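You operate a simulated robot arm through the tools that you are given. There is no shell and no other tool. Be economical: measure what you need, move in short steps, check, and stop when the job is done.

You run a simulated robot arm. Do the job below in one go: nothing can be reset, and whatever is moved stays where it is left.

Task
Set the white bike's wheel size by the job card and switch its light on.
Fine: latch the display and switch it on first; other settings stay.
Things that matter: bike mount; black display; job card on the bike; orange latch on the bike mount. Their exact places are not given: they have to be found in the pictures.

Only the result counts: the job must be done as asked and must still hold three seconds after the hand-in. Knocking over, shifting, dropping, spilling or breaking anything else fails it.

Robot
A 7-joint arm with a two-finger gripper, hanging from a carriage that runs on a rail from [-2641, 27] to [238, -2] (x, y) and turns from -350 to 338 degrees about z. Base frame: it is fixed where the carriage stands at the start and does not move with it; the origin is on the floor, on the carriage's upright axis, x ahead of it, y to its left, z up. Units: mm, degrees, N and s.
With the tool pointing down near the work surface it reaches from about 100 to 600 mm from the robot's upright axis, wherever it stands. Its first joint turns from -166.0 to 166.0 degrees. Places, roughly: bike mount [800, -200, 1100]; job card on the bike [900, -100, 800]; orange latch on the bike mount [700, -300, 1100]. Payload 1.37 kg.
The tool frame sits at the grasp point between the pads (the TCP): z along the fingers, y along the line on which they close. The tips reach 16 mm beyond it. Largest opening 92 mm; the body of the gripper starts 74 mm behind the TCP.
Orientation is that of the tool frame in the base frame, as [roll, pitch, yaw] about the fixed x, y, z axes, in that order (R = Rz(yaw) Ry(pitch) Rx(roll)). With the fingers straight down and closing along the base's y, the tool's x points along the base's -x, its y along +y and its z along -z.

Tools
- The arm moves only by the tool jog_arm. Its argument "targets" is a list that holds one entry, the list of rows, each a list of 7 numbers: the turn, a rotation vector about the base's x, y, z in units of 45 degrees (1.0 is 45 degrees), then the shift along the base's x, y, z in units of 400 mm (1.0 is 400 mm), then the gripper command, from -1 (fully open) to 1 (shut), values between in proportion. In form: [[[rx, ry, rz, tx, ty, tz, grip], ...]]. A call has 1 to 8 rows; each row is the pose to reach, as a shift and turn from the pose commanded when the call began. A call with a number of a shift or a turn outside -1 to 1 is refused whole. Each row takes 0.2 s and may step no farther than 50 mm and 8.6 degrees from the row before; otherwise, or with a gripper value out of range, the whole call is refused. Where a pose cannot be reached the arm comes as near as it can. A force on the tool above 70 N (or 10 N above the force at the start of the call, whichever is more), or a blocked arm, ends the call early, and 0.2 s more pass. Each finger halts on what it meets, pressing with about 22 N; the grip force reading is that of the motor and also rises with nothing between the fingers. The clock runs only during rows and for 0.2 s after the last one: add rows that repeat a pose to give the fingers time. It gives the time, the measured TCP pose, the force on the tool (base axes), the opening and the grip force at its end, in the units of the frame above (readings bear some noise), with the torque about the TCP (base axes, N m) and any sound that the robot's microphone picked up, and new pictures: "views" is both (left out), scene, wrist or none.
- Cameras (640 x 400 px; columns grow to the right, rows downward): "scene" is now at [272.9, -19.8, 1532.3]; the picture's right is [-0.29, -0.96, 0.00], its down [-0.77, 0.23, -0.59] and it looks along [0.56, -0.17, -0.81] (base axes); focal length 296 px, centre (320, 200). "wrist" rides on the gripper at [71, 19, -111] in the tool frame; the picture's right is [-0.26, 0.97, 0.00], its down [-0.78, -0.21, -0.59] and it looks along [-0.57, -0.15, 0.81] (tool axes); focal length 280 px, centre (320, 200).
- slide_trunk(by): slides the trunk up (or, below 0, down) by that many mm; the arm and the scene camera ride with it, the base frame stays. It gives what a move gives, with no picture.
- steer(legs): drives the robot by 1 to 6 legs, each [ahead, left, turn to the left] in mm, mm and degrees, along the robot's own axes; the way and the turn of a leg run together, so that a leg with both is an arc; at most 1500 mm and 180 degrees a leg. The arm and the cameras ride along, it lands a little off, and it stops where it bumps. It keeps to its track: a leg is cut to what the track allows. It gives what a move gives, and a new picture of the scene camera.
- turn_head(pan, tilt): turns the head with the scene camera to pan (to the left, within 155 degrees either way) and tilt (down, from -29 to 69), counted from straight ahead of the robot. It gives what a move gives, and a new picture of the scene camera.
- pixel_to_xyz(camera, pixels): for up to 12 pixels [column, row] of the newest picture of that camera ("zoom" is the newest enlarged one), the place [x, y, z] in the base frame of the surface seen there, good to about 2 mm. No time passes.
- zoom(camera, box): a new picture of the part [left, top, right, bottom] of that camera's present view, enlarged. No time passes.
- finish_job(): hands the job in; it is judged then, once.

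Go step by step. Measure first, check grasps and placings, and put right what went wrong. The budget is 80 turns and 260 pictures, counting those below and the enlarged ones. Unless the task says otherwise, let go and move clear before handing in, and close with one line.

The tools are called after "Request:" as a command line: name --argument value ..., lists and objects as JSON in quotes. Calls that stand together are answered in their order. jog_arm: Moves the arm, as the interface text tells. Its arguments: {"type":"object","properties":{"targets":{"type":"array","items":{"type":"array","items":{"type":"array","items":{"type":"number"}}}},"views":{"type":"string","enum":["both","scene","wrist","none"]}},"required":["targets"]} The other tools are called the same way: slide_trunk (by) slides the trunk up or down; steer (legs) drives the base; turn_head (pan, tilt) turns the head that bears the scene camera; pixel_to_xyz (camera, pixels) gives the place of the surface under pixels of a picture; zoom (camera, box) takes an enlarged picture of a part of a camera's view; finish_job () hands the job in.

At the start:

```text
time_s: 0.0
eef_pos: [339.1, -133.5, 999.7]
orientation: [-179.9, 0.0, -179.9]
force: [-0.8, 0.0, -0.2]
ft_torque: [0.0, 0.01, 0.01]
gripper_width: 92.2
grasp_force: 0.0
trunk travel left (down, up): [-340.0, 320.0]
robot x, y, heading: [1.8, -1.0, 0.0]
head pan, tilt: [-16.8, 53.9]
```

scene: 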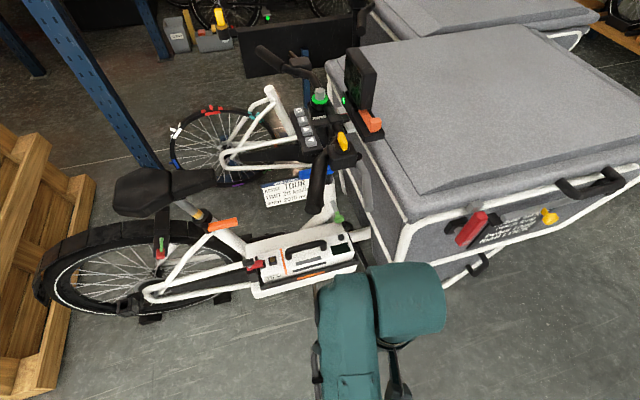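
wrist: 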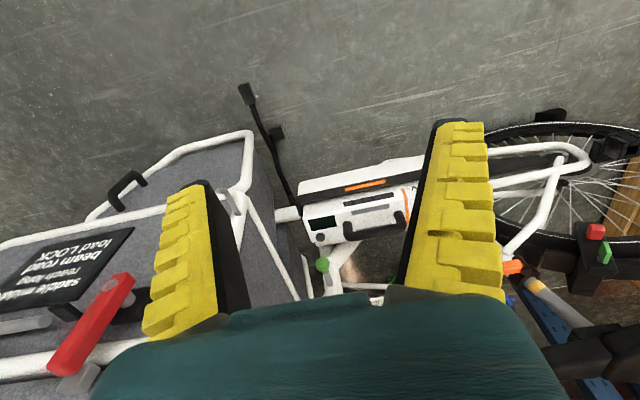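

The scene shows a white cargo bike; the display and orange latch are near (360,85), the job card near (290,190). I'll zoom on these.

Request:
zoom --camera "scene" --box '[250, 40, 410, 140]'

Request:
zoom --camera "scene" --box '[250, 165, 346, 225]'

Request:
zoom --camera "scene" --box '[280, 80, 380, 180]'

Request:
pixel_to_xyz --camera "scene" --pixels '[[360, 80], [374, 122], [290, 190], [305, 125], [343, 140], [319, 97], [356, 60], [365, 110], [316, 180]]'

```text
4.00 times, centred on (330, 90) of scene
```

zoom: 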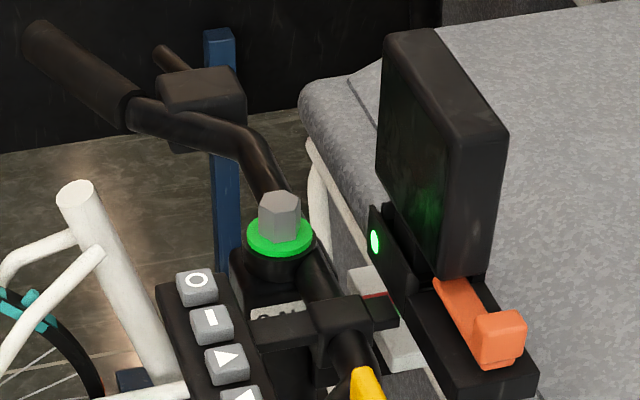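

```text
6.67 times, centred on (298, 195) of scene
```

zoom: 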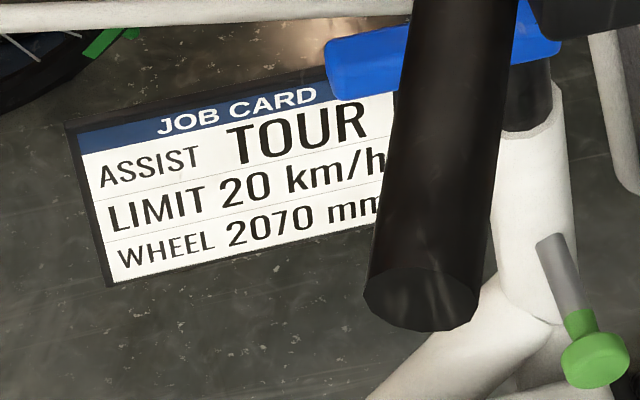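

```text
4.00 times, centred on (330, 130) of scene
```

zoom: 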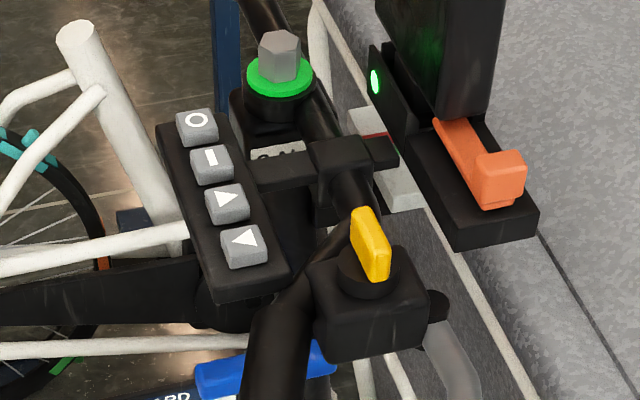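

```text
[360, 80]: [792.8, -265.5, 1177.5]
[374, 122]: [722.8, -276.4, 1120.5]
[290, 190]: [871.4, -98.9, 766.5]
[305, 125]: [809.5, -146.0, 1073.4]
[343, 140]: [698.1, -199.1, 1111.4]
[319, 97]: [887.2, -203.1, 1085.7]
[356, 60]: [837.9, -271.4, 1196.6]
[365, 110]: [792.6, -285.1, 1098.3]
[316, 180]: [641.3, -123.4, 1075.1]
```

The card says wheel 2070 mm. The display faces +y, so I need a viewpoint from that side; I'll check where the bike parts are before turning the carriage.

Request:
pixel_to_xyz --camera "scene" --pixels '[[150, 190], [200, 185], [222, 225], [300, 255], [160, 255], [60, 270], [20, 180], [100, 60], [470, 230], [350, 150], [380, 340], [410, 290]]'

Request:
steer --legs '[[0, 0, 60]]'

Request:
turn_head --pan -95 --tilt 30

```text
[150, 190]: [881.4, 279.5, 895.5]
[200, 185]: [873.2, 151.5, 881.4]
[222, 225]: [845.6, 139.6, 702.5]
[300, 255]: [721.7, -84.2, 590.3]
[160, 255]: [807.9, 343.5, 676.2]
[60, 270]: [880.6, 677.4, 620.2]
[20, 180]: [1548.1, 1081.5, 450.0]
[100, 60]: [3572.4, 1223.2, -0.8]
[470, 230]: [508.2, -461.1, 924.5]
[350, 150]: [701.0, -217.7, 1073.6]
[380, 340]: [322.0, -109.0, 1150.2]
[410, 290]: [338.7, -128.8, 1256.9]
```

```text
time_s: 3.1
eef_pos: [281.4, 230.9, 1000.3]
orientation: [179.9, 0.0, -119.0]
force: [0.1, -0.6, 0.2]
ft_torque: [0.01, 0.0, 0.04]
gripper_width: 91.5
grasp_force: 0.1
trunk travel left (down, up): [-340.0, 320.0]
robot x, y, heading: [-1.7, 1.1, 60.8]
head pan, tilt: [-16.8, 53.9]
```

scene: 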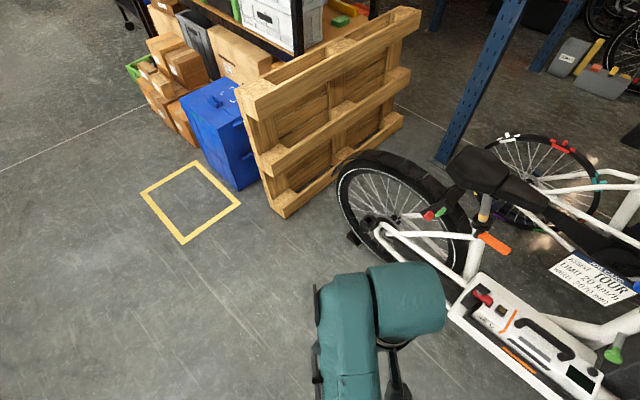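

```text
time_s: 4.6
eef_pos: [281.8, 232.6, 999.8]
orientation: [180.0, 0.1, -119.0]
force: [0.3, 0.1, 0.1]
ft_torque: [0.02, 0.01, -0.01]
gripper_width: 92.0
grasp_force: 0.1
trunk travel left (down, up): [-340.0, 320.0]
robot x, y, heading: [2.9, 2.1, 60.8]
head pan, tilt: [-95.0, 30.0]
```

scene: 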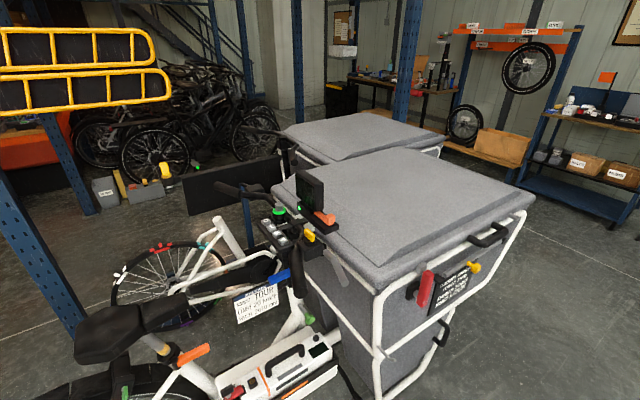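

The display is near (308,190), viewed obliquely. I'll drive to the forward end of the rail and zoom.

Request:
steer --legs '[[111, -199, 0]]'

Request:
turn_head --pan -105 --tilt 35

```text
time_s: 6.3
eef_pos: [508.8, 228.8, 1000.4]
orientation: [180.0, 0.0, -119.0]
force: [-0.1, -0.2, 0.3]
ft_torque: [-0.03, -0.01, 0.02]
gripper_width: 91.8
grasp_force: 0.0
trunk travel left (down, up): [-340.0, 320.0]
robot x, y, heading: [228.0, -2.2, 61.0]
head pan, tilt: [-95.0, 30.0]
```

scene: 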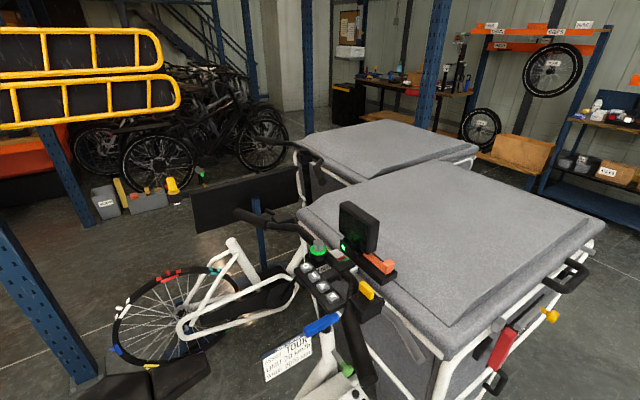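

```text
time_s: 7.0
eef_pos: [508.9, 228.7, 1000.1]
orientation: [179.9, 0.0, -119.0]
force: [-0.1, 0.0, 0.4]
ft_torque: [-0.02, -0.01, 0.0]
gripper_width: 92.1
grasp_force: 0.1
trunk travel left (down, up): [-340.0, 320.0]
robot x, y, heading: [222.8, -1.5, 60.9]
head pan, tilt: [-105.0, 35.0]
```

scene: 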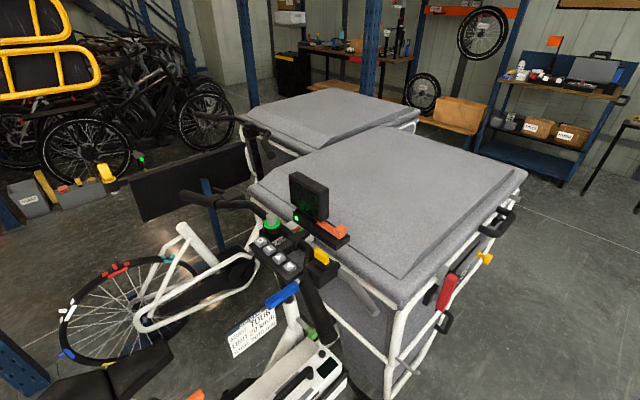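

Request:
zoom --camera "scene" --box '[240, 160, 360, 280]'

Request:
zoom --camera "scene" --box '[280, 165, 350, 250]'

Request:
zoom --camera "scene" --box '[215, 280, 375, 380]'

```text
3.33 times, centred on (300, 220) of scene
```

zoom: 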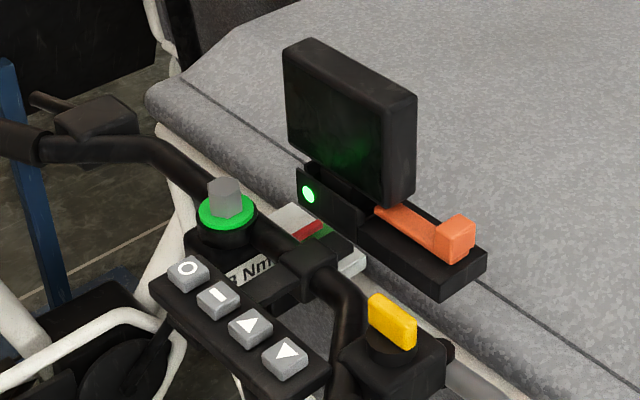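

```text
4.71 times, centred on (315, 208) of scene
```

zoom: 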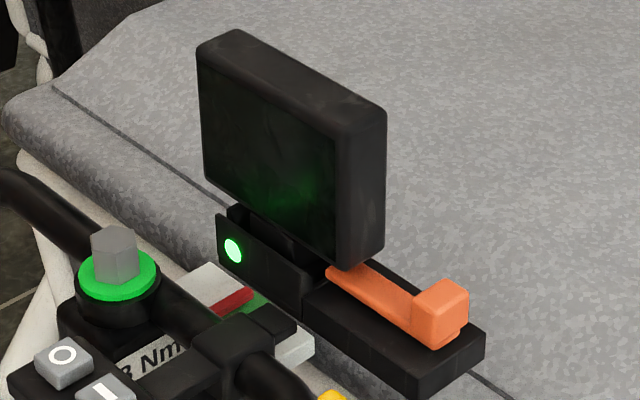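

```text
4.00 times, centred on (295, 330) of scene
```

zoom: 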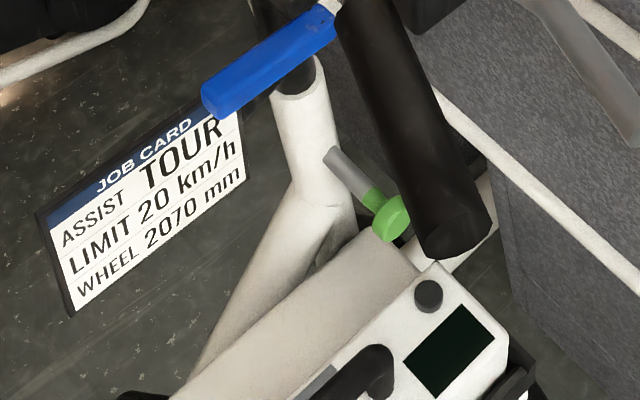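

The latch is a slide with a tab that runs along x; buttons O, I, ▲, ▼ sit on the remote. I'll measure details on the zooms.

Request:
zoom --camera "scene" --box '[280, 165, 360, 265]'

Request:
zoom --camera "scene" --box '[240, 160, 360, 280]'

Request:
pixel_to_xyz --camera "zoom" --pixels '[[189, 264], [218, 290], [250, 320], [284, 348], [309, 380], [170, 292], [393, 310], [385, 322], [460, 225], [452, 240], [400, 225], [384, 208]]'

Request:
pixel_to_xyz --camera "zoom" --pixels '[[290, 60], [310, 42], [415, 100], [390, 200], [290, 150], [387, 206], [400, 260], [480, 260], [436, 285], [308, 195], [360, 225], [440, 250]]'

```text
4.00 times, centred on (320, 215) of scene
```

zoom: 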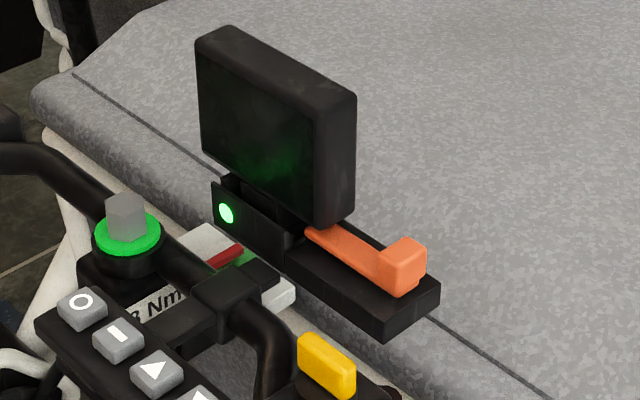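

```text
3.33 times, centred on (300, 220) of scene
```

zoom: 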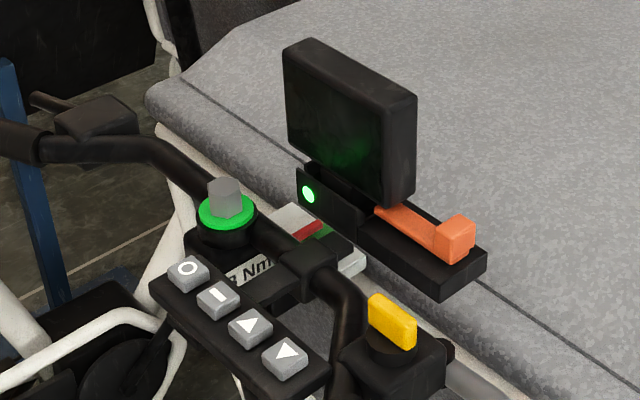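

```text
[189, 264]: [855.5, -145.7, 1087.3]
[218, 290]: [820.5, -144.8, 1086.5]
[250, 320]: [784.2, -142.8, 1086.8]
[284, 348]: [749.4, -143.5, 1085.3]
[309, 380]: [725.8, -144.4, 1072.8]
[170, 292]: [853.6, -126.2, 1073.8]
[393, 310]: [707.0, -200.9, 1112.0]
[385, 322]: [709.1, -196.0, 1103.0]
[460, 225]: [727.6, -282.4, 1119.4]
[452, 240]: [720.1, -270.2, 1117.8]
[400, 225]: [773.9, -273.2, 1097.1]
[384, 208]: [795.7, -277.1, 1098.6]
```

```text
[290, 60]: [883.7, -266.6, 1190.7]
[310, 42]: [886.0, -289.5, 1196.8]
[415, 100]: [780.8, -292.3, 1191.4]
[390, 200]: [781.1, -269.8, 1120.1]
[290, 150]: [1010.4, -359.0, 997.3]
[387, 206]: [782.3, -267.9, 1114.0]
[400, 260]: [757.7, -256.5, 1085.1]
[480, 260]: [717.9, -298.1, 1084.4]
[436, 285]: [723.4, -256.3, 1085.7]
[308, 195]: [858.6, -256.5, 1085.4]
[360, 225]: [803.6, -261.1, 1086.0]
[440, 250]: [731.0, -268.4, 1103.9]
```

Buttons are at z≈1087 (O x=855, I 820, ▲ 784, ▼ 749, y≈−145); the latch tab is at about (722,−276,1110) and should slide +x toward the display. I'll raise the arm, close the fingers and yaw to 180 first.

Request:
jog_arm --targets '[[[0, 0, -0.12, 0, 0, 0.1, 1], [0, 0, -0.24, 0, -0.02, 0.2, 1], [0, 0, -0.36, 0, -0.07, 0.3, 1], [0, 0, -0.48, 0, -0.14, 0.4, 1], [0, 0, -0.6, 0, -0.22, 0.48, 1], [0, 0, -0.72, 0, -0.31, 0.54, 1], [0, 0, -0.84, 0, -0.4, 0.58, 1], [0, 0, -0.96, 0, -0.49, 0.6, 1]]]' --views "none"

Request:
jog_arm --targets '[[[0, 0, -0.06, 0, -0.1, 0, 1], [0, 0, -0.12, 0.0, -0.2, 0, 1], [0, 0, -0.18, 0, -0.3, 0, 1], [0, 0, -0.24, 0, -0.4, 0, 1], [0, 0, -0.3, 0.05, -0.5, 0, 1], [0, 0, -0.36, 0.1, -0.58, 0, 1], [0, 0, -0.4, 0.15, -0.66, 0, 1], [0, 0, -0.4, 0.2, -0.7, 0, 1]]]' --views "both"

```text
time_s: 8.8
eef_pos: [517.2, 42.2, 988.7]
orientation: [-179.8, 0.7, -161.5]
force: [-1.2, -0.1, -0.5]
ft_torque: [0.01, -0.17, 0.03]
gripper_width: 0.1
grasp_force: 22.3
out of reach, approached as far as the arm can: row 1, 2, 3, 4, 5, 6, 7, 8
trunk travel left (down, up): [-340.0, 320.0]
robot x, y, heading: [224.8, -2.7, 61.0]
head pan, tilt: [-105.0, 35.0]
```

```text
time_s: 10.3
eef_pos: [543.7, -199.1, 995.6]
orientation: [179.2, -1.6, -178.9]
force: [-3.3, -1.6, -1.5]
ft_torque: [0.1, -0.24, 0.0]
gripper_width: 0.0
grasp_force: 22.2
out of reach, approached as far as the arm can: row 1, 2, 3, 4, 5
trunk travel left (down, up): [-340.0, 320.0]
robot x, y, heading: [225.3, -2.7, 61.3]
head pan, tilt: [-105.0, 35.0]
stopped in row 7: the force on the tool passed its limit at 167 N (the readings are from after the stop); the commanded pose is now the measured one
```

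scene: 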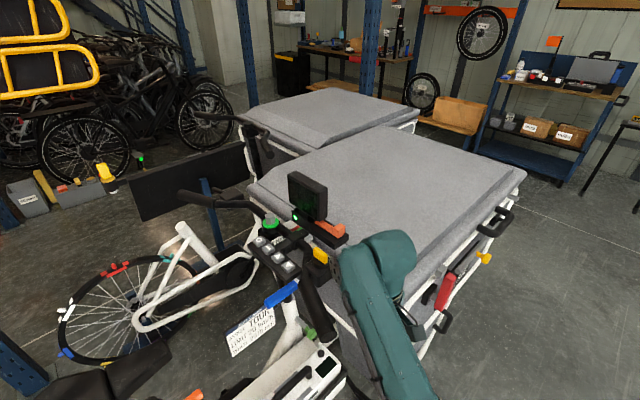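
wrist: 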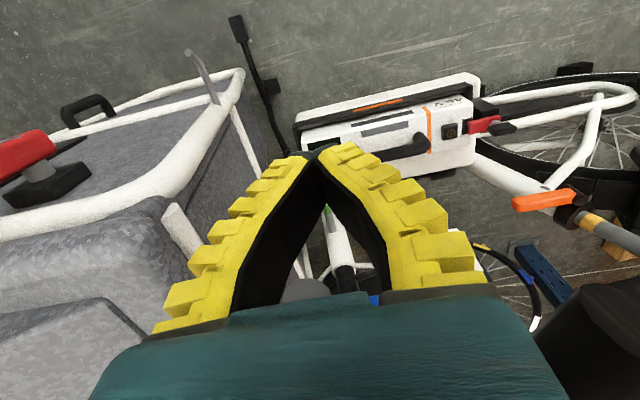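

The arm can't raise itself with tool down (z stayed ~995) and it bumped the cargo box frame near (543,−199); nothing appears shifted. I'll back off −x, then lift with the trunk.

Request:
jog_arm --targets '[[[0, 0, 0, -0.05, 0.04, 0, 1], [0, 0, 0, -0.12, 0.08, 0, 1], [0, 0, 0, -0.2, 0.12, 0, 1], [0, 0, 0, -0.2, 0.12, 0, 1]]]' --views "none"

Request:
slide_trunk --by 230

Request:
turn_head --pan -105 --tilt 45

```text
time_s: 11.3
eef_pos: [463.1, -152.9, 976.7]
orientation: [179.5, -1.3, -178.8]
force: [-0.6, 0.4, -0.4]
ft_torque: [-0.01, -0.01, 0.0]
gripper_width: 0.2
grasp_force: 22.1
out of reach, approached as far as the arm can: row 1, 2, 3, 4
trunk travel left (down, up): [-340.0, 320.0]
robot x, y, heading: [227.3, -2.3, 61.1]
head pan, tilt: [-105.0, 35.0]
```

```text
time_s: 13.8
eef_pos: [464.2, -153.5, 1206.0]
orientation: [179.3, -1.2, -178.8]
force: [0.4, -0.6, 0.2]
ft_torque: [0.0, 0.0, 0.03]
gripper_width: 0.1
grasp_force: 21.9
trunk travel left (down, up): [-570.0, 90.0]
robot x, y, heading: [222.8, 2.4, 60.8]
head pan, tilt: [-105.0, 35.0]
```

```text
time_s: 14.5
eef_pos: [462.6, -152.8, 1207.1]
orientation: [179.5, -1.2, -178.9]
force: [0.0, -0.2, 0.6]
ft_torque: [0.0, 0.03, 0.02]
gripper_width: 0.0
grasp_force: 22.6
trunk travel left (down, up): [-570.0, 90.0]
robot x, y, heading: [226.3, 2.8, 61.0]
head pan, tilt: [-105.0, 45.0]
```

scene: 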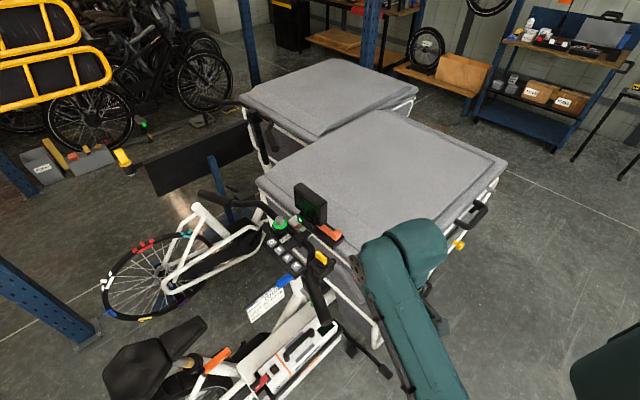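

Lifted to z≈1206. I'll re-measure the key spots to check nothing moved.

Request:
zoom --camera "scene" --box '[252, 170, 352, 290]'

Request:
pixel_to_xyz --camera "scene" --pixels '[[271, 242], [278, 250], [286, 258], [295, 266], [322, 258], [336, 235], [334, 234], [330, 231], [310, 190], [370, 240]]'

```text
3.33 times, centred on (302, 230) of scene
```

zoom: 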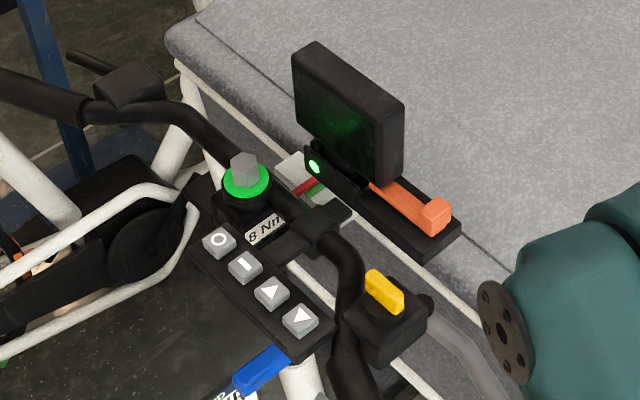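

```text
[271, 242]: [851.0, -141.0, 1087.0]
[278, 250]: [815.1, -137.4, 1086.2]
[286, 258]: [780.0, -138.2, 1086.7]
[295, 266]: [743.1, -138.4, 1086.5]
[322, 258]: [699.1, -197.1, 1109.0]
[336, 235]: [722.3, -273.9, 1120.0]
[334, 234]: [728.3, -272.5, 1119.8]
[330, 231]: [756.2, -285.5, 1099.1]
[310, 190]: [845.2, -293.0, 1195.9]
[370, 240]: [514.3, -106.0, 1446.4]
```

Everything is where it was. Moving above the spot just behind the latch tab.

Request:
jog_arm --targets '[[[0, 0, 0, 0.09, -0.05, 0, 1], [0, 0, 0, 0.18, -0.1, 0, 1], [0, 0, 0, 0.27, -0.15, 0, 1], [0, 0, 0, 0.36, -0.2, 0, 1], [0, 0, 0, 0.45, -0.26, 0, 1], [0, 0, 0, 0.54, -0.308, 0, 1], [0, 0, 0, 0.54, -0.308, 0, 1]]]'

```text
time_s: 16.1
eef_pos: [678.1, -275.7, 1208.0]
orientation: [179.4, -1.1, -178.8]
force: [-0.8, 0.1, -0.2]
ft_torque: [0.0, 0.0, 0.01]
gripper_width: 0.2
grasp_force: 22.0
trunk travel left (down, up): [-570.0, 90.0]
robot x, y, heading: [223.0, -6.0, 60.7]
head pan, tilt: [-105.0, 45.0]
```

scene: 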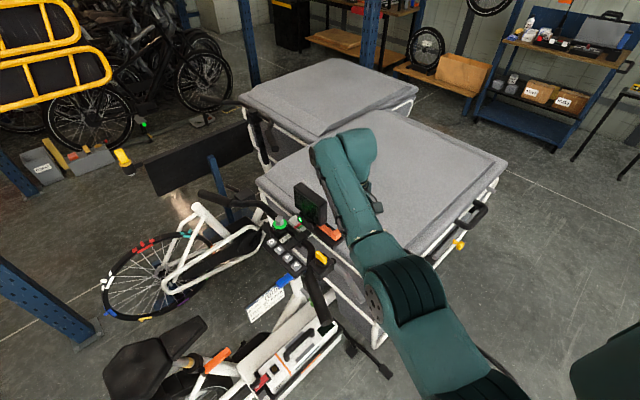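
wrist: 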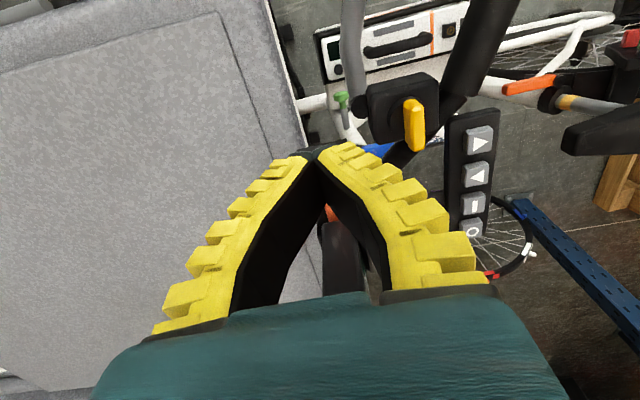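

Clear of the tab (front edge at x≈693 vs tab ≈714). Descend 100 mm.

Request:
jog_arm --targets '[[[0, 0, 0, 0, 0, -0.08, 1], [0, 0, 0, 0, 0, -0.16, 1], [0, 0, 0, 0, 0, -0.23, 1], [0, 0, 0, 0, 0, -0.25, 1]]]'

Request:
zoom --camera "scene" --box '[272, 170, 372, 250]'

```text
time_s: 17.1
eef_pos: [678.4, -277.7, 1106.7]
orientation: [179.3, -1.2, -178.8]
force: [0.3, -0.3, 0.4]
ft_torque: [0.02, 0.03, 0.01]
gripper_width: 0.0
grasp_force: 22.2
trunk travel left (down, up): [-570.0, 90.0]
robot x, y, heading: [227.2, -3.8, 61.0]
head pan, tilt: [-105.0, 45.0]
```

scene: 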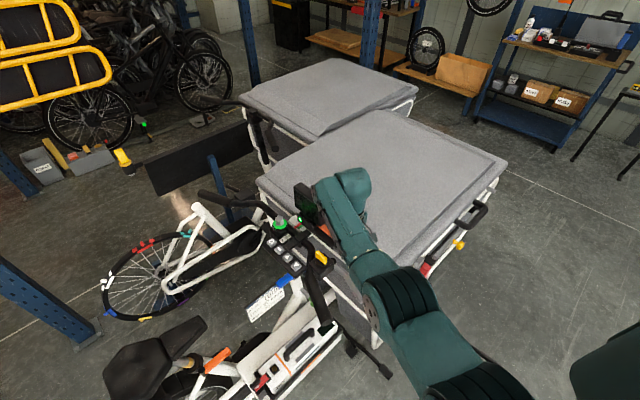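
wrist: 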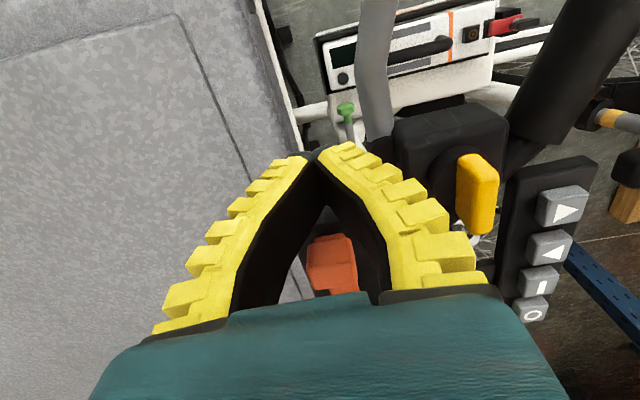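

```text
5.00 times, centred on (322, 210) of scene
```

zoom: 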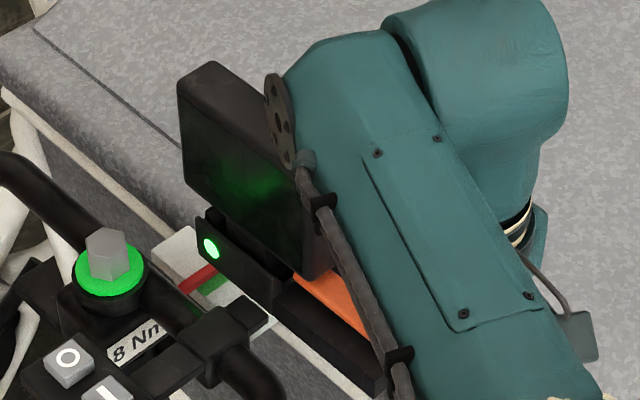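

Tab is directly ahead of the fingers. Push +x slowly.

Request:
jog_arm --targets '[[[0, 0, 0, 0.03, 0, 0, 1], [0, 0, 0, 0.05, 0, 0, 1], [0, 0, 0, 0.065, 0, 0, 1], [0, 0, 0, 0.08, 0, 0, 1], [0, 0, 0, 0.095, 0, 0, 1], [0, 0, 0, 0.11, 0, 0, 1], [0, 0, 0, 0.11, 0, 0, 1]]]'

```text
time_s: 18.7
eef_pos: [717.4, -278.3, 1106.4]
orientation: [179.3, -1.7, -178.9]
force: [-20.5, -2.2, 2.5]
ft_torque: [-0.05, -0.29, -0.33]
gripper_width: 0.0
grasp_force: 21.9
trunk travel left (down, up): [-570.0, 90.0]
robot x, y, heading: [226.7, -1.1, 61.0]
head pan, tilt: [-105.0, 45.0]
```

scene: 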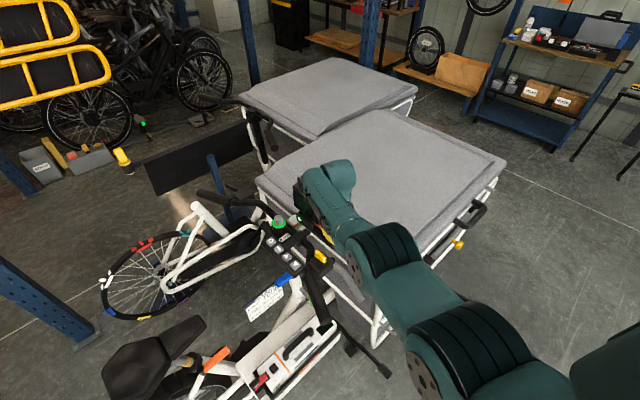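
wrist: 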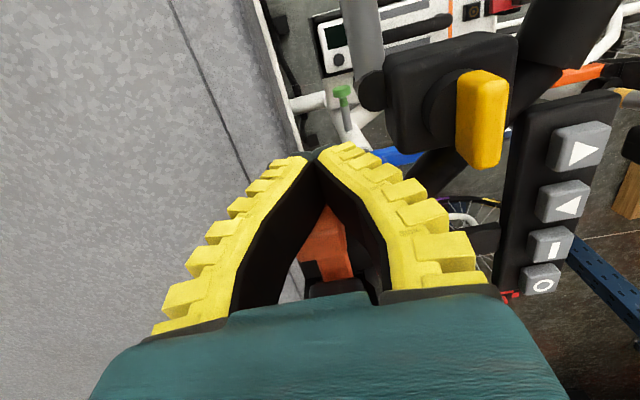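

Force −20 N with the tab moving along. Continue in small steps.

Request:
jog_arm --targets '[[[0, 0, 0, 0.015, 0, 0, 1], [0, 0, 0, 0.03, 0, 0, 1], [0, 0, 0, 0.045, 0, 0, 1], [0, 0, 0, 0.06, 0, 0, 1], [0, 0, 0, 0.06, 0, 0, 1]]]'

```text
time_s: 19.9
eef_pos: [721.3, -276.8, 1106.4]
orientation: [179.2, -2.2, -178.9]
force: [-35.1, -10.4, -4.6]
ft_torque: [0.17, -0.38, -0.71]
gripper_width: 0.2
grasp_force: 22.2
out of reach, approached as far as the arm can: row 2, 3, 4, 5
trunk travel left (down, up): [-570.0, 90.0]
robot x, y, heading: [225.0, -3.6, 61.0]
head pan, tilt: [-105.0, 45.0]
```

scene: 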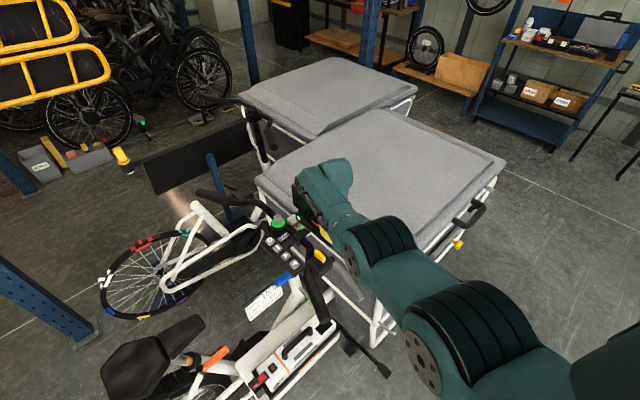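
wrist: 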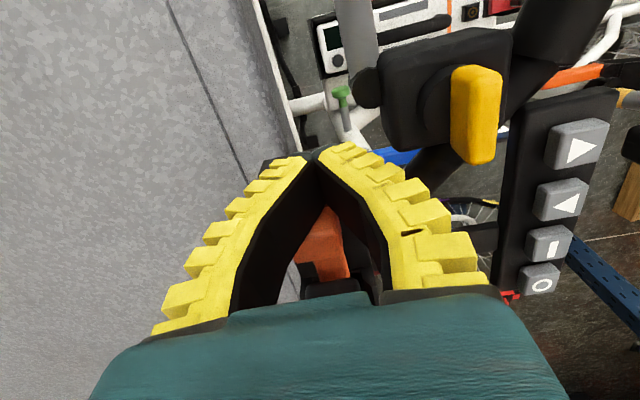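

Force is up to 35 N and the arm says out of reach. I'll inspect closely.

Request:
zoom --camera "wrist" --box '[260, 180, 400, 300]'

Request:
zoom --camera "scene" --box '[272, 150, 372, 250]'

Request:
pixel_to_xyz --camera "wrist" --pixels '[[325, 215], [325, 240], [335, 270], [350, 290]]'

```text
3.33 times, centred on (330, 240) of wrist
```

zoom: 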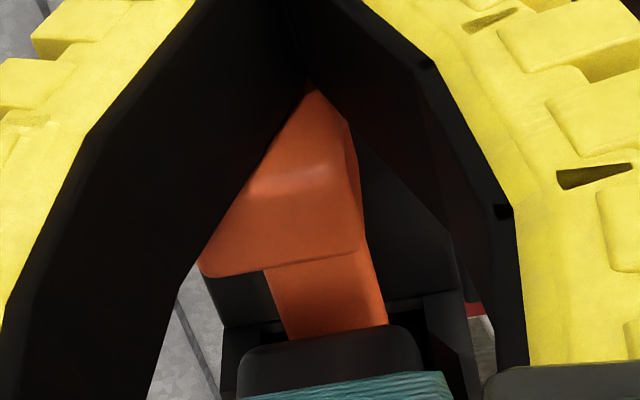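

```text
4.00 times, centred on (322, 200) of scene
```

zoom: 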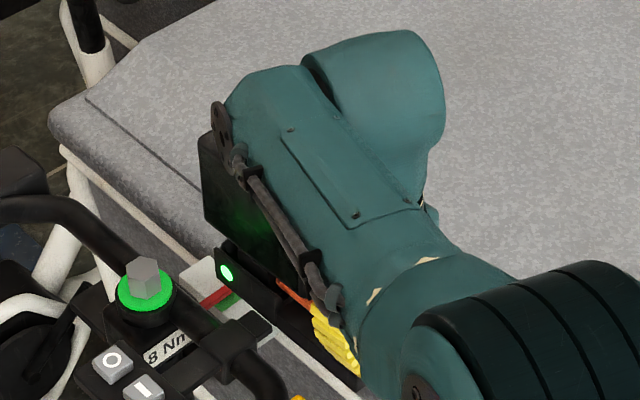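

```text
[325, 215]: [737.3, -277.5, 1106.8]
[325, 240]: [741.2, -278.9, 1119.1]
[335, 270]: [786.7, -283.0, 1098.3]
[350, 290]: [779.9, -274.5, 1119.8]
```

The tab face moved to x≈737 (from ≈716), and the arm's extension limits it. I'll back off, tilt the tool so the fingers point forward, drive the last few mm of rail and push again.

Request:
jog_arm --targets '[[[0, 0, 0, -0.1, 0, 0.01, 1], [0, -0.15, 0, -0.12, 0, 0.01, 1], [0, -0.3, 0, -0.12, 0, 0.01, 1], [0, -0.45, 0, -0.12, 0, 0.01, 1], [0, -0.6, 0, -0.12, 0, 0.01, 1], [0, -0.6, 0, -0.12, 0, 0.01, 1]]]' --views "wrist"

Request:
zoom --camera "scene" --box '[252, 150, 392, 250]'

```text
time_s: 21.3
eef_pos: [681.5, -274.5, 1114.7]
orientation: [180.0, 26.0, -178.7]
force: [-0.5, 0.1, 0.1]
ft_torque: [0.01, -0.03, 0.0]
gripper_width: 0.1
grasp_force: 21.9
trunk travel left (down, up): [-570.0, 90.0]
robot x, y, heading: [230.5, -3.4, 61.0]
head pan, tilt: [-105.0, 45.0]
```

wrist: 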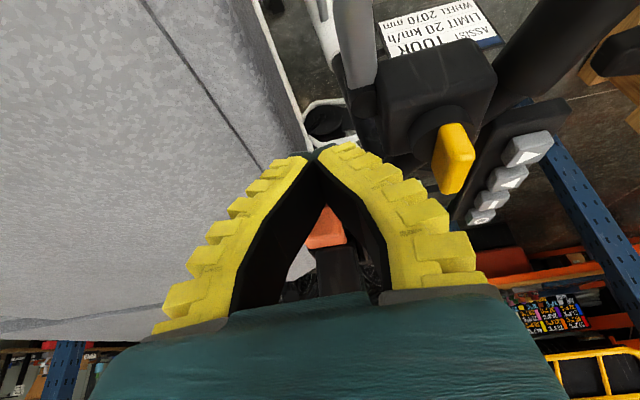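

```text
4.00 times, centred on (322, 200) of scene
```

zoom: 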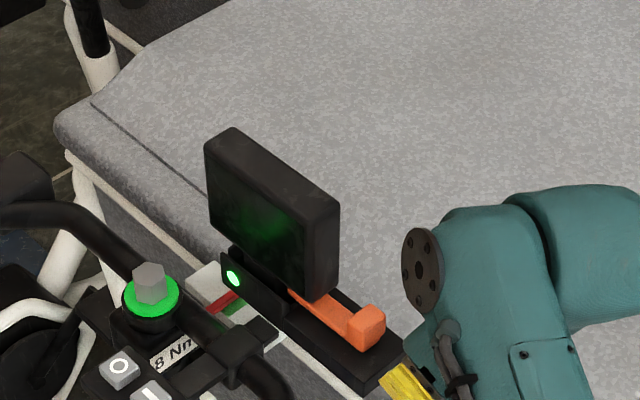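

Tilted well; the tab has visibly slid. Push again at the same height.

Request:
jog_arm --targets '[[[0, 0, 0, 0.06, 0, 0, 1], [0, 0, 0, 0.08, 0, 0, 1], [0, 0, 0, 0.095, 0, 0, 1], [0, 0, 0, 0.11, 0, 0, 1], [0, 0, 0, 0.125, 0, 0, 1], [0, 0, 0, 0.14, 0, 0, 1], [0, 0, 0, 0.155, 0, 0, 1], [0, 0, 0, 0.155, 0, 0, 1]]]' --views "wrist"

Request:
zoom --camera "scene" --box '[252, 150, 392, 250]'

```text
time_s: 22.8
eef_pos: [718.9, -276.6, 1104.8]
orientation: [179.6, 23.2, -179.3]
force: [-70.7, 9.8, 37.0]
ft_torque: [-0.46, 1.72, -0.43]
gripper_width: 6.0
grasp_force: 27.7
trunk travel left (down, up): [-570.0, 90.0]
robot x, y, heading: [222.8, -3.9, 60.7]
head pan, tilt: [-105.0, 45.0]
stopped in row 7: the force on the tool passed its limit at 74 N (the readings are from after the stop); the commanded pose is now the measured one
```

wrist: 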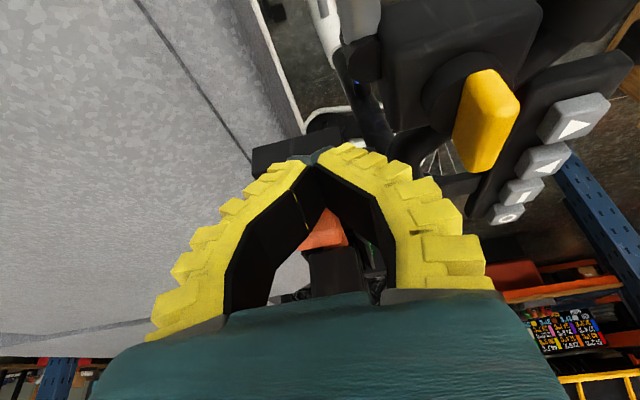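

```text
4.00 times, centred on (322, 200) of scene
```

zoom: 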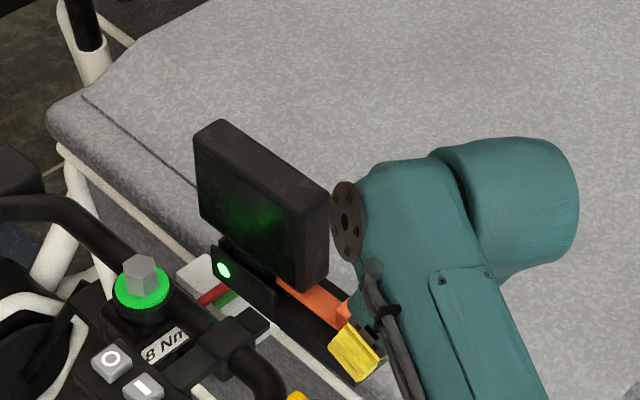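

Stopped at 74 N; it may be at its stop or the tip pressed the plate (Fz +37). Back off and measure the tab.

Request:
jog_arm --targets '[[[0, 0, 0, -0.03, 0, 0.01, 1], [0, 0, 0, -0.1, 0, 0.05, 1], [0, 0, 0, -0.16, 0, 0.1, 1], [0, 0, 0, -0.16, 0, 0.1, 1]]]' --views "none"

Request:
zoom --camera "scene" --box '[272, 180, 372, 250]'

Request:
zoom --camera "wrist" --box '[240, 180, 400, 300]'

```text
time_s: 23.8
eef_pos: [668.5, -276.9, 1151.7]
orientation: [179.8, 24.8, -179.0]
force: [-0.9, -0.6, 0.2]
ft_torque: [0.0, -0.01, -0.02]
gripper_width: 0.1
grasp_force: 27.6
trunk travel left (down, up): [-570.0, 90.0]
robot x, y, heading: [222.5, -1.0, 60.6]
head pan, tilt: [-105.0, 45.0]
```

```text
5.71 times, centred on (322, 215) of scene
```

zoom: 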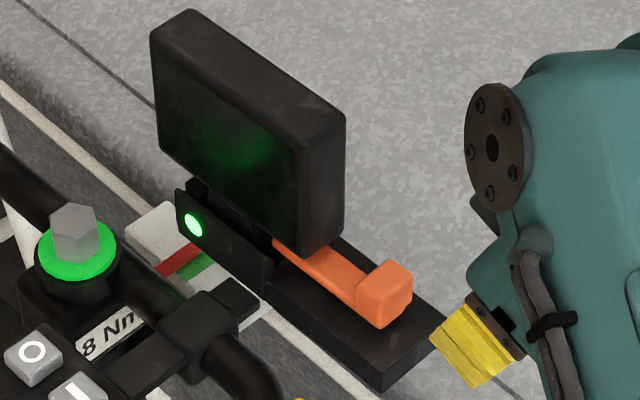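

```text
3.33 times, centred on (320, 240) of wrist
```

zoom: 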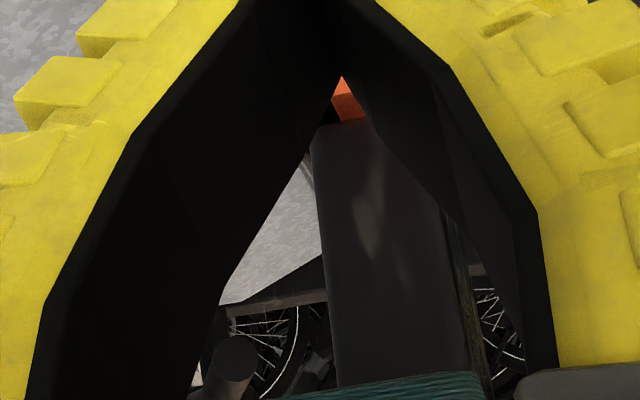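

Request:
zoom --camera "scene" --box '[272, 180, 372, 250]'

Request:
pixel_to_xyz --camera "zoom" --pixels '[[384, 275], [392, 300], [412, 272], [372, 318], [358, 280], [340, 272], [300, 250], [385, 385], [440, 315], [345, 130], [305, 258], [255, 275]]'

```text
5.71 times, centred on (322, 215) of scene
```

zoom: 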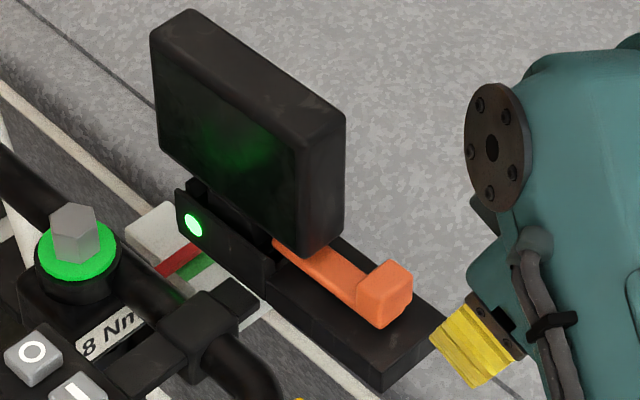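

```text
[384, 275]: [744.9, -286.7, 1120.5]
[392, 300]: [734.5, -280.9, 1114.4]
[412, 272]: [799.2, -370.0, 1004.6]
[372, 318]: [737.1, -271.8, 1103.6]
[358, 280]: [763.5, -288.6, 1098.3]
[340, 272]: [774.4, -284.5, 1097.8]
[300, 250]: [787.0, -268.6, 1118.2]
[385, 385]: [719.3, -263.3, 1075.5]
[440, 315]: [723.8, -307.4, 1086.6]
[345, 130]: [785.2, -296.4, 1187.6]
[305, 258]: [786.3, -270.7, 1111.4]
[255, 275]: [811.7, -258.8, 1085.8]
```

The tab face is now at x≈736 and 70 N moved it no further, so it seems to be at its stop. Next I'll finish the rail travel and move over the remote to press O and see whether the display powers on.

Request:
steer --legs '[[6, -11, 0]]'

Request:
jog_arm --targets '[[[0, 0, 0, 0, 0.08, 0.06, 1], [0, -0.1, 0, 0, 0.18, 0.07, 1], [0, -0.2, 0, 0.02, 0.28, 0.07, 1], [0, -0.3, 0, 0.1, 0.33, 0.07, 1], [0, -0.3, 0, 0.2, 0.33, 0.07, 1], [0, -0.3, 0, 0.3, 0.33, 0.07, 1], [0, -0.3, 0, 0.4, 0.33, 0.07, 1], [0, -0.3, 0, 0.4, 0.33, 0.07, 1]]]'

```text
time_s: 24.5
eef_pos: [680.0, -275.7, 1149.7]
orientation: [179.9, 24.6, -178.9]
force: [0.4, -0.3, -0.4]
ft_torque: [0.02, -0.01, 0.02]
gripper_width: 0.0
grasp_force: 27.8
trunk travel left (down, up): [-570.0, 90.0]
robot x, y, heading: [236.1, -5.9, 61.0]
head pan, tilt: [-105.0, 45.0]
```

scene: 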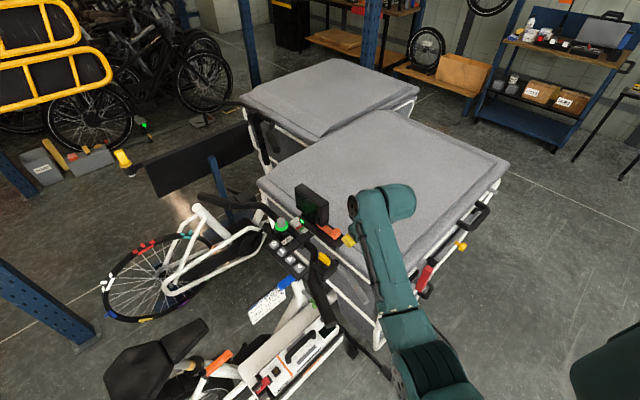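

```text
time_s: 26.3
eef_pos: [837.8, -144.4, 1179.1]
orientation: [-180.0, 38.1, -178.7]
force: [0.6, 0.3, -0.1]
ft_torque: [-0.02, -0.01, 0.0]
gripper_width: 0.1
grasp_force: 28.4
trunk travel left (down, up): [-570.0, 90.0]
robot x, y, heading: [239.1, 0.8, 60.9]
head pan, tilt: [-105.0, 45.0]
```

scene: 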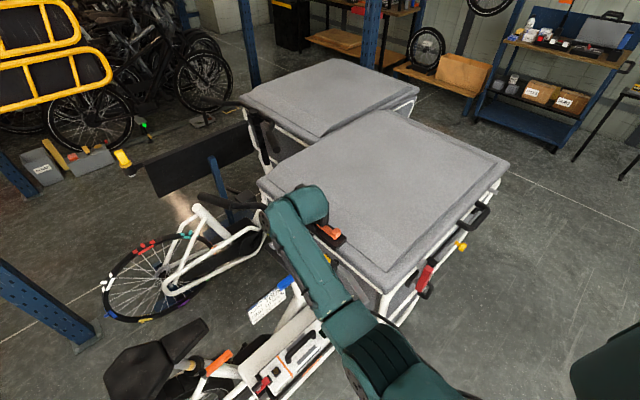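
wrist: 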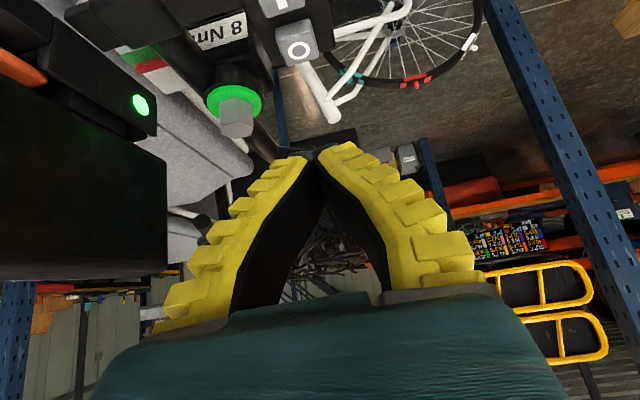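

Reached above the remote. Now place over O (x≈853) and descend to just above it, then press gently.

Request:
jog_arm --targets '[[[0, 0, 0, 0.04, 0, -0.05, 1], [0, 0, 0, 0.043, 0.005, -0.11, 1], [0, 0, 0, 0.043, 0.005, -0.155, 1], [0, 0, 0, 0.043, 0.005, -0.165, 1], [0, 0, 0, 0.043, 0.005, -0.175, 1], [0, 0, 0, 0.043, 0.005, -0.182, 1]]]'

Request:
zoom --camera "wrist" --box '[160, 0, 480, 200]'

```text
time_s: 27.7
eef_pos: [857.6, -142.3, 1106.1]
orientation: [-179.9, 38.0, -178.8]
force: [0.9, 0.0, -1.1]
ft_torque: [-0.01, -0.01, 0.0]
gripper_width: 0.3
grasp_force: 27.8
trunk travel left (down, up): [-570.0, 90.0]
robot x, y, heading: [233.8, 0.1, 61.0]
head pan, tilt: [-105.0, 45.0]
```

scene: 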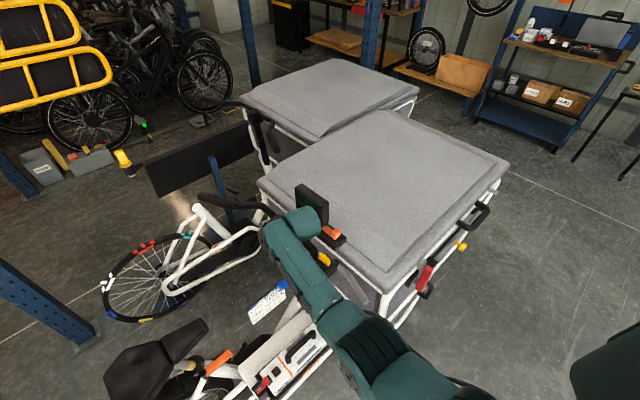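
wrist: 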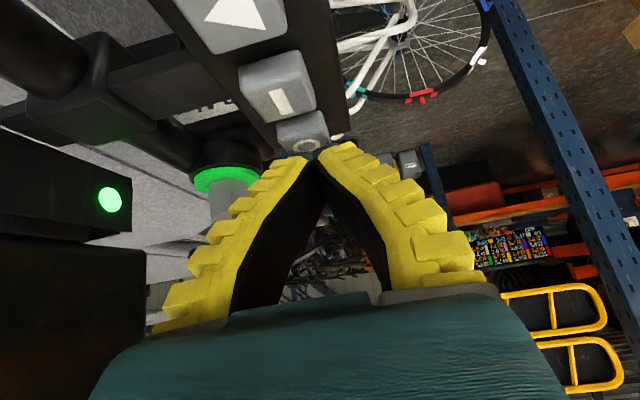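

```text
2.00 times, centred on (320, 100) of wrist
```

zoom: 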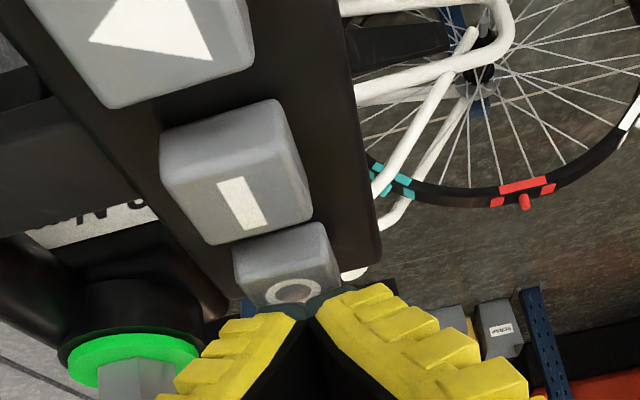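

The tip sits over the O button. Press down in 2 mm steps, then lift.

Request:
jog_arm --targets '[[[0, 0, 0, -0.005, 0, -0.005, 1], [0, 0, 0, -0.005, 0, -0.01, 1], [0, 0, 0, -0.005, 0, -0.015, 1], [0, 0, 0, -0.005, 0, -0.02, 1], [0, 0, 0, -0.005, 0, -0.02, 1]]]' --views "wrist"

```text
time_s: 28.9
eef_pos: [854.8, -143.7, 1099.4]
orientation: [-179.9, 38.2, -178.8]
force: [-1.0, 0.4, 3.9]
ft_torque: [0.02, -0.04, 0.05]
gripper_width: 6.0
grasp_force: 27.3
trunk travel left (down, up): [-570.0, 90.0]
robot x, y, heading: [235.6, -2.4, 61.0]
head pan, tilt: [-105.0, 45.0]
heard: click
```

wrist: 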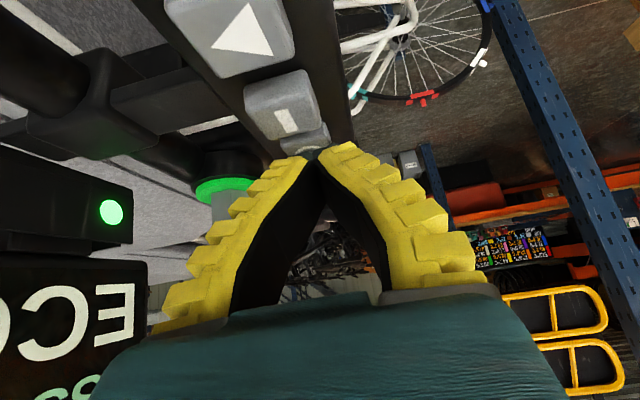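

A click was heard and the display lit ("ECO"). Lift and look at the screen.

Request:
jog_arm --targets '[[[0, 0, 0, 0, 0, 0.03, 1], [0, 0, 0, -0.02, 0, 0.1, 1], [0, 0, 0, -0.1, 0.05, 0.16, 1], [0, 0, 0, -0.2, 0.12, 0.16, 1], [0, 0, 0, -0.3, 0.2, 0.16, 1], [0, 0, 0, -0.38, 0.28, 0.16, 1]]]' --views "both"

Request:
zoom --camera "scene" --box '[280, 170, 360, 250]'

Request:
zoom --camera "wrist" --box '[0, 0, 320, 200]'

```text
refused: row 5 steps farther than a row can; nothing moved
```

```text
5.00 times, centred on (320, 210) of scene
```

zoom: 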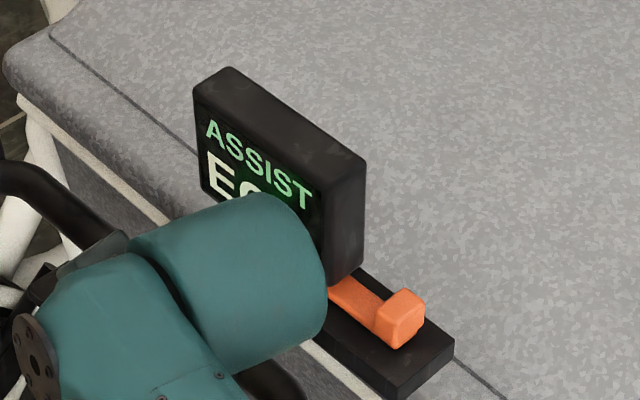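

```text
2.00 times, centred on (160, 100) of wrist
```

zoom: 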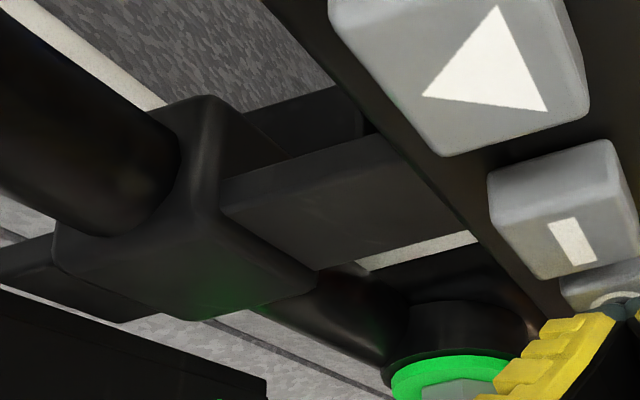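

The screen reads ASSIST ECO. Lift off and retreat a little so the screen is visible.

Request:
jog_arm --targets '[[[0, 0, 0, 0, 0, 0.03, 1], [0, 0, 0, -0.04, 0, 0.1, 1], [0, 0, 0, -0.1, 0.06, 0.16, 1], [0, 0, 0, -0.18, 0.12, 0.16, 1], [0, 0, 0, -0.26, 0.18, 0.16, 1]]]' --views "wrist"

Request:
zoom --camera "scene" --box '[260, 160, 380, 280]'

```text
time_s: 30.1
eef_pos: [748.8, -73.8, 1165.5]
orientation: [-179.9, 38.1, -178.9]
force: [0.5, -0.5, 0.8]
ft_torque: [0.02, 0.04, -0.01]
gripper_width: 0.1
grasp_force: 27.5
trunk travel left (down, up): [-570.0, 90.0]
robot x, y, heading: [234.9, -1.8, 60.8]
head pan, tilt: [-105.0, 45.0]
```

wrist: 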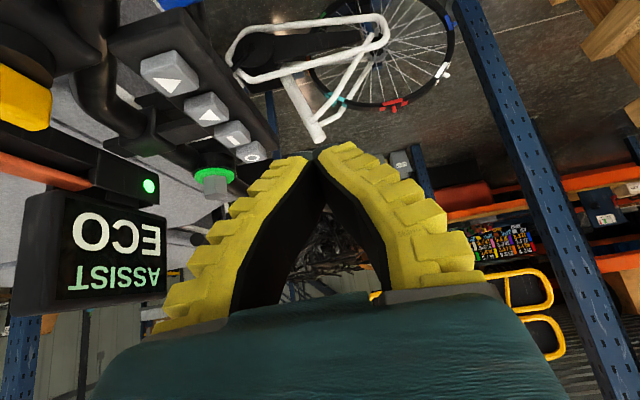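

```text
3.33 times, centred on (320, 220) of scene
```

zoom: 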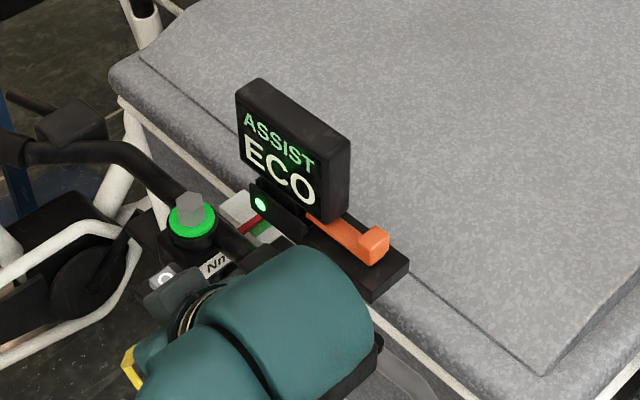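

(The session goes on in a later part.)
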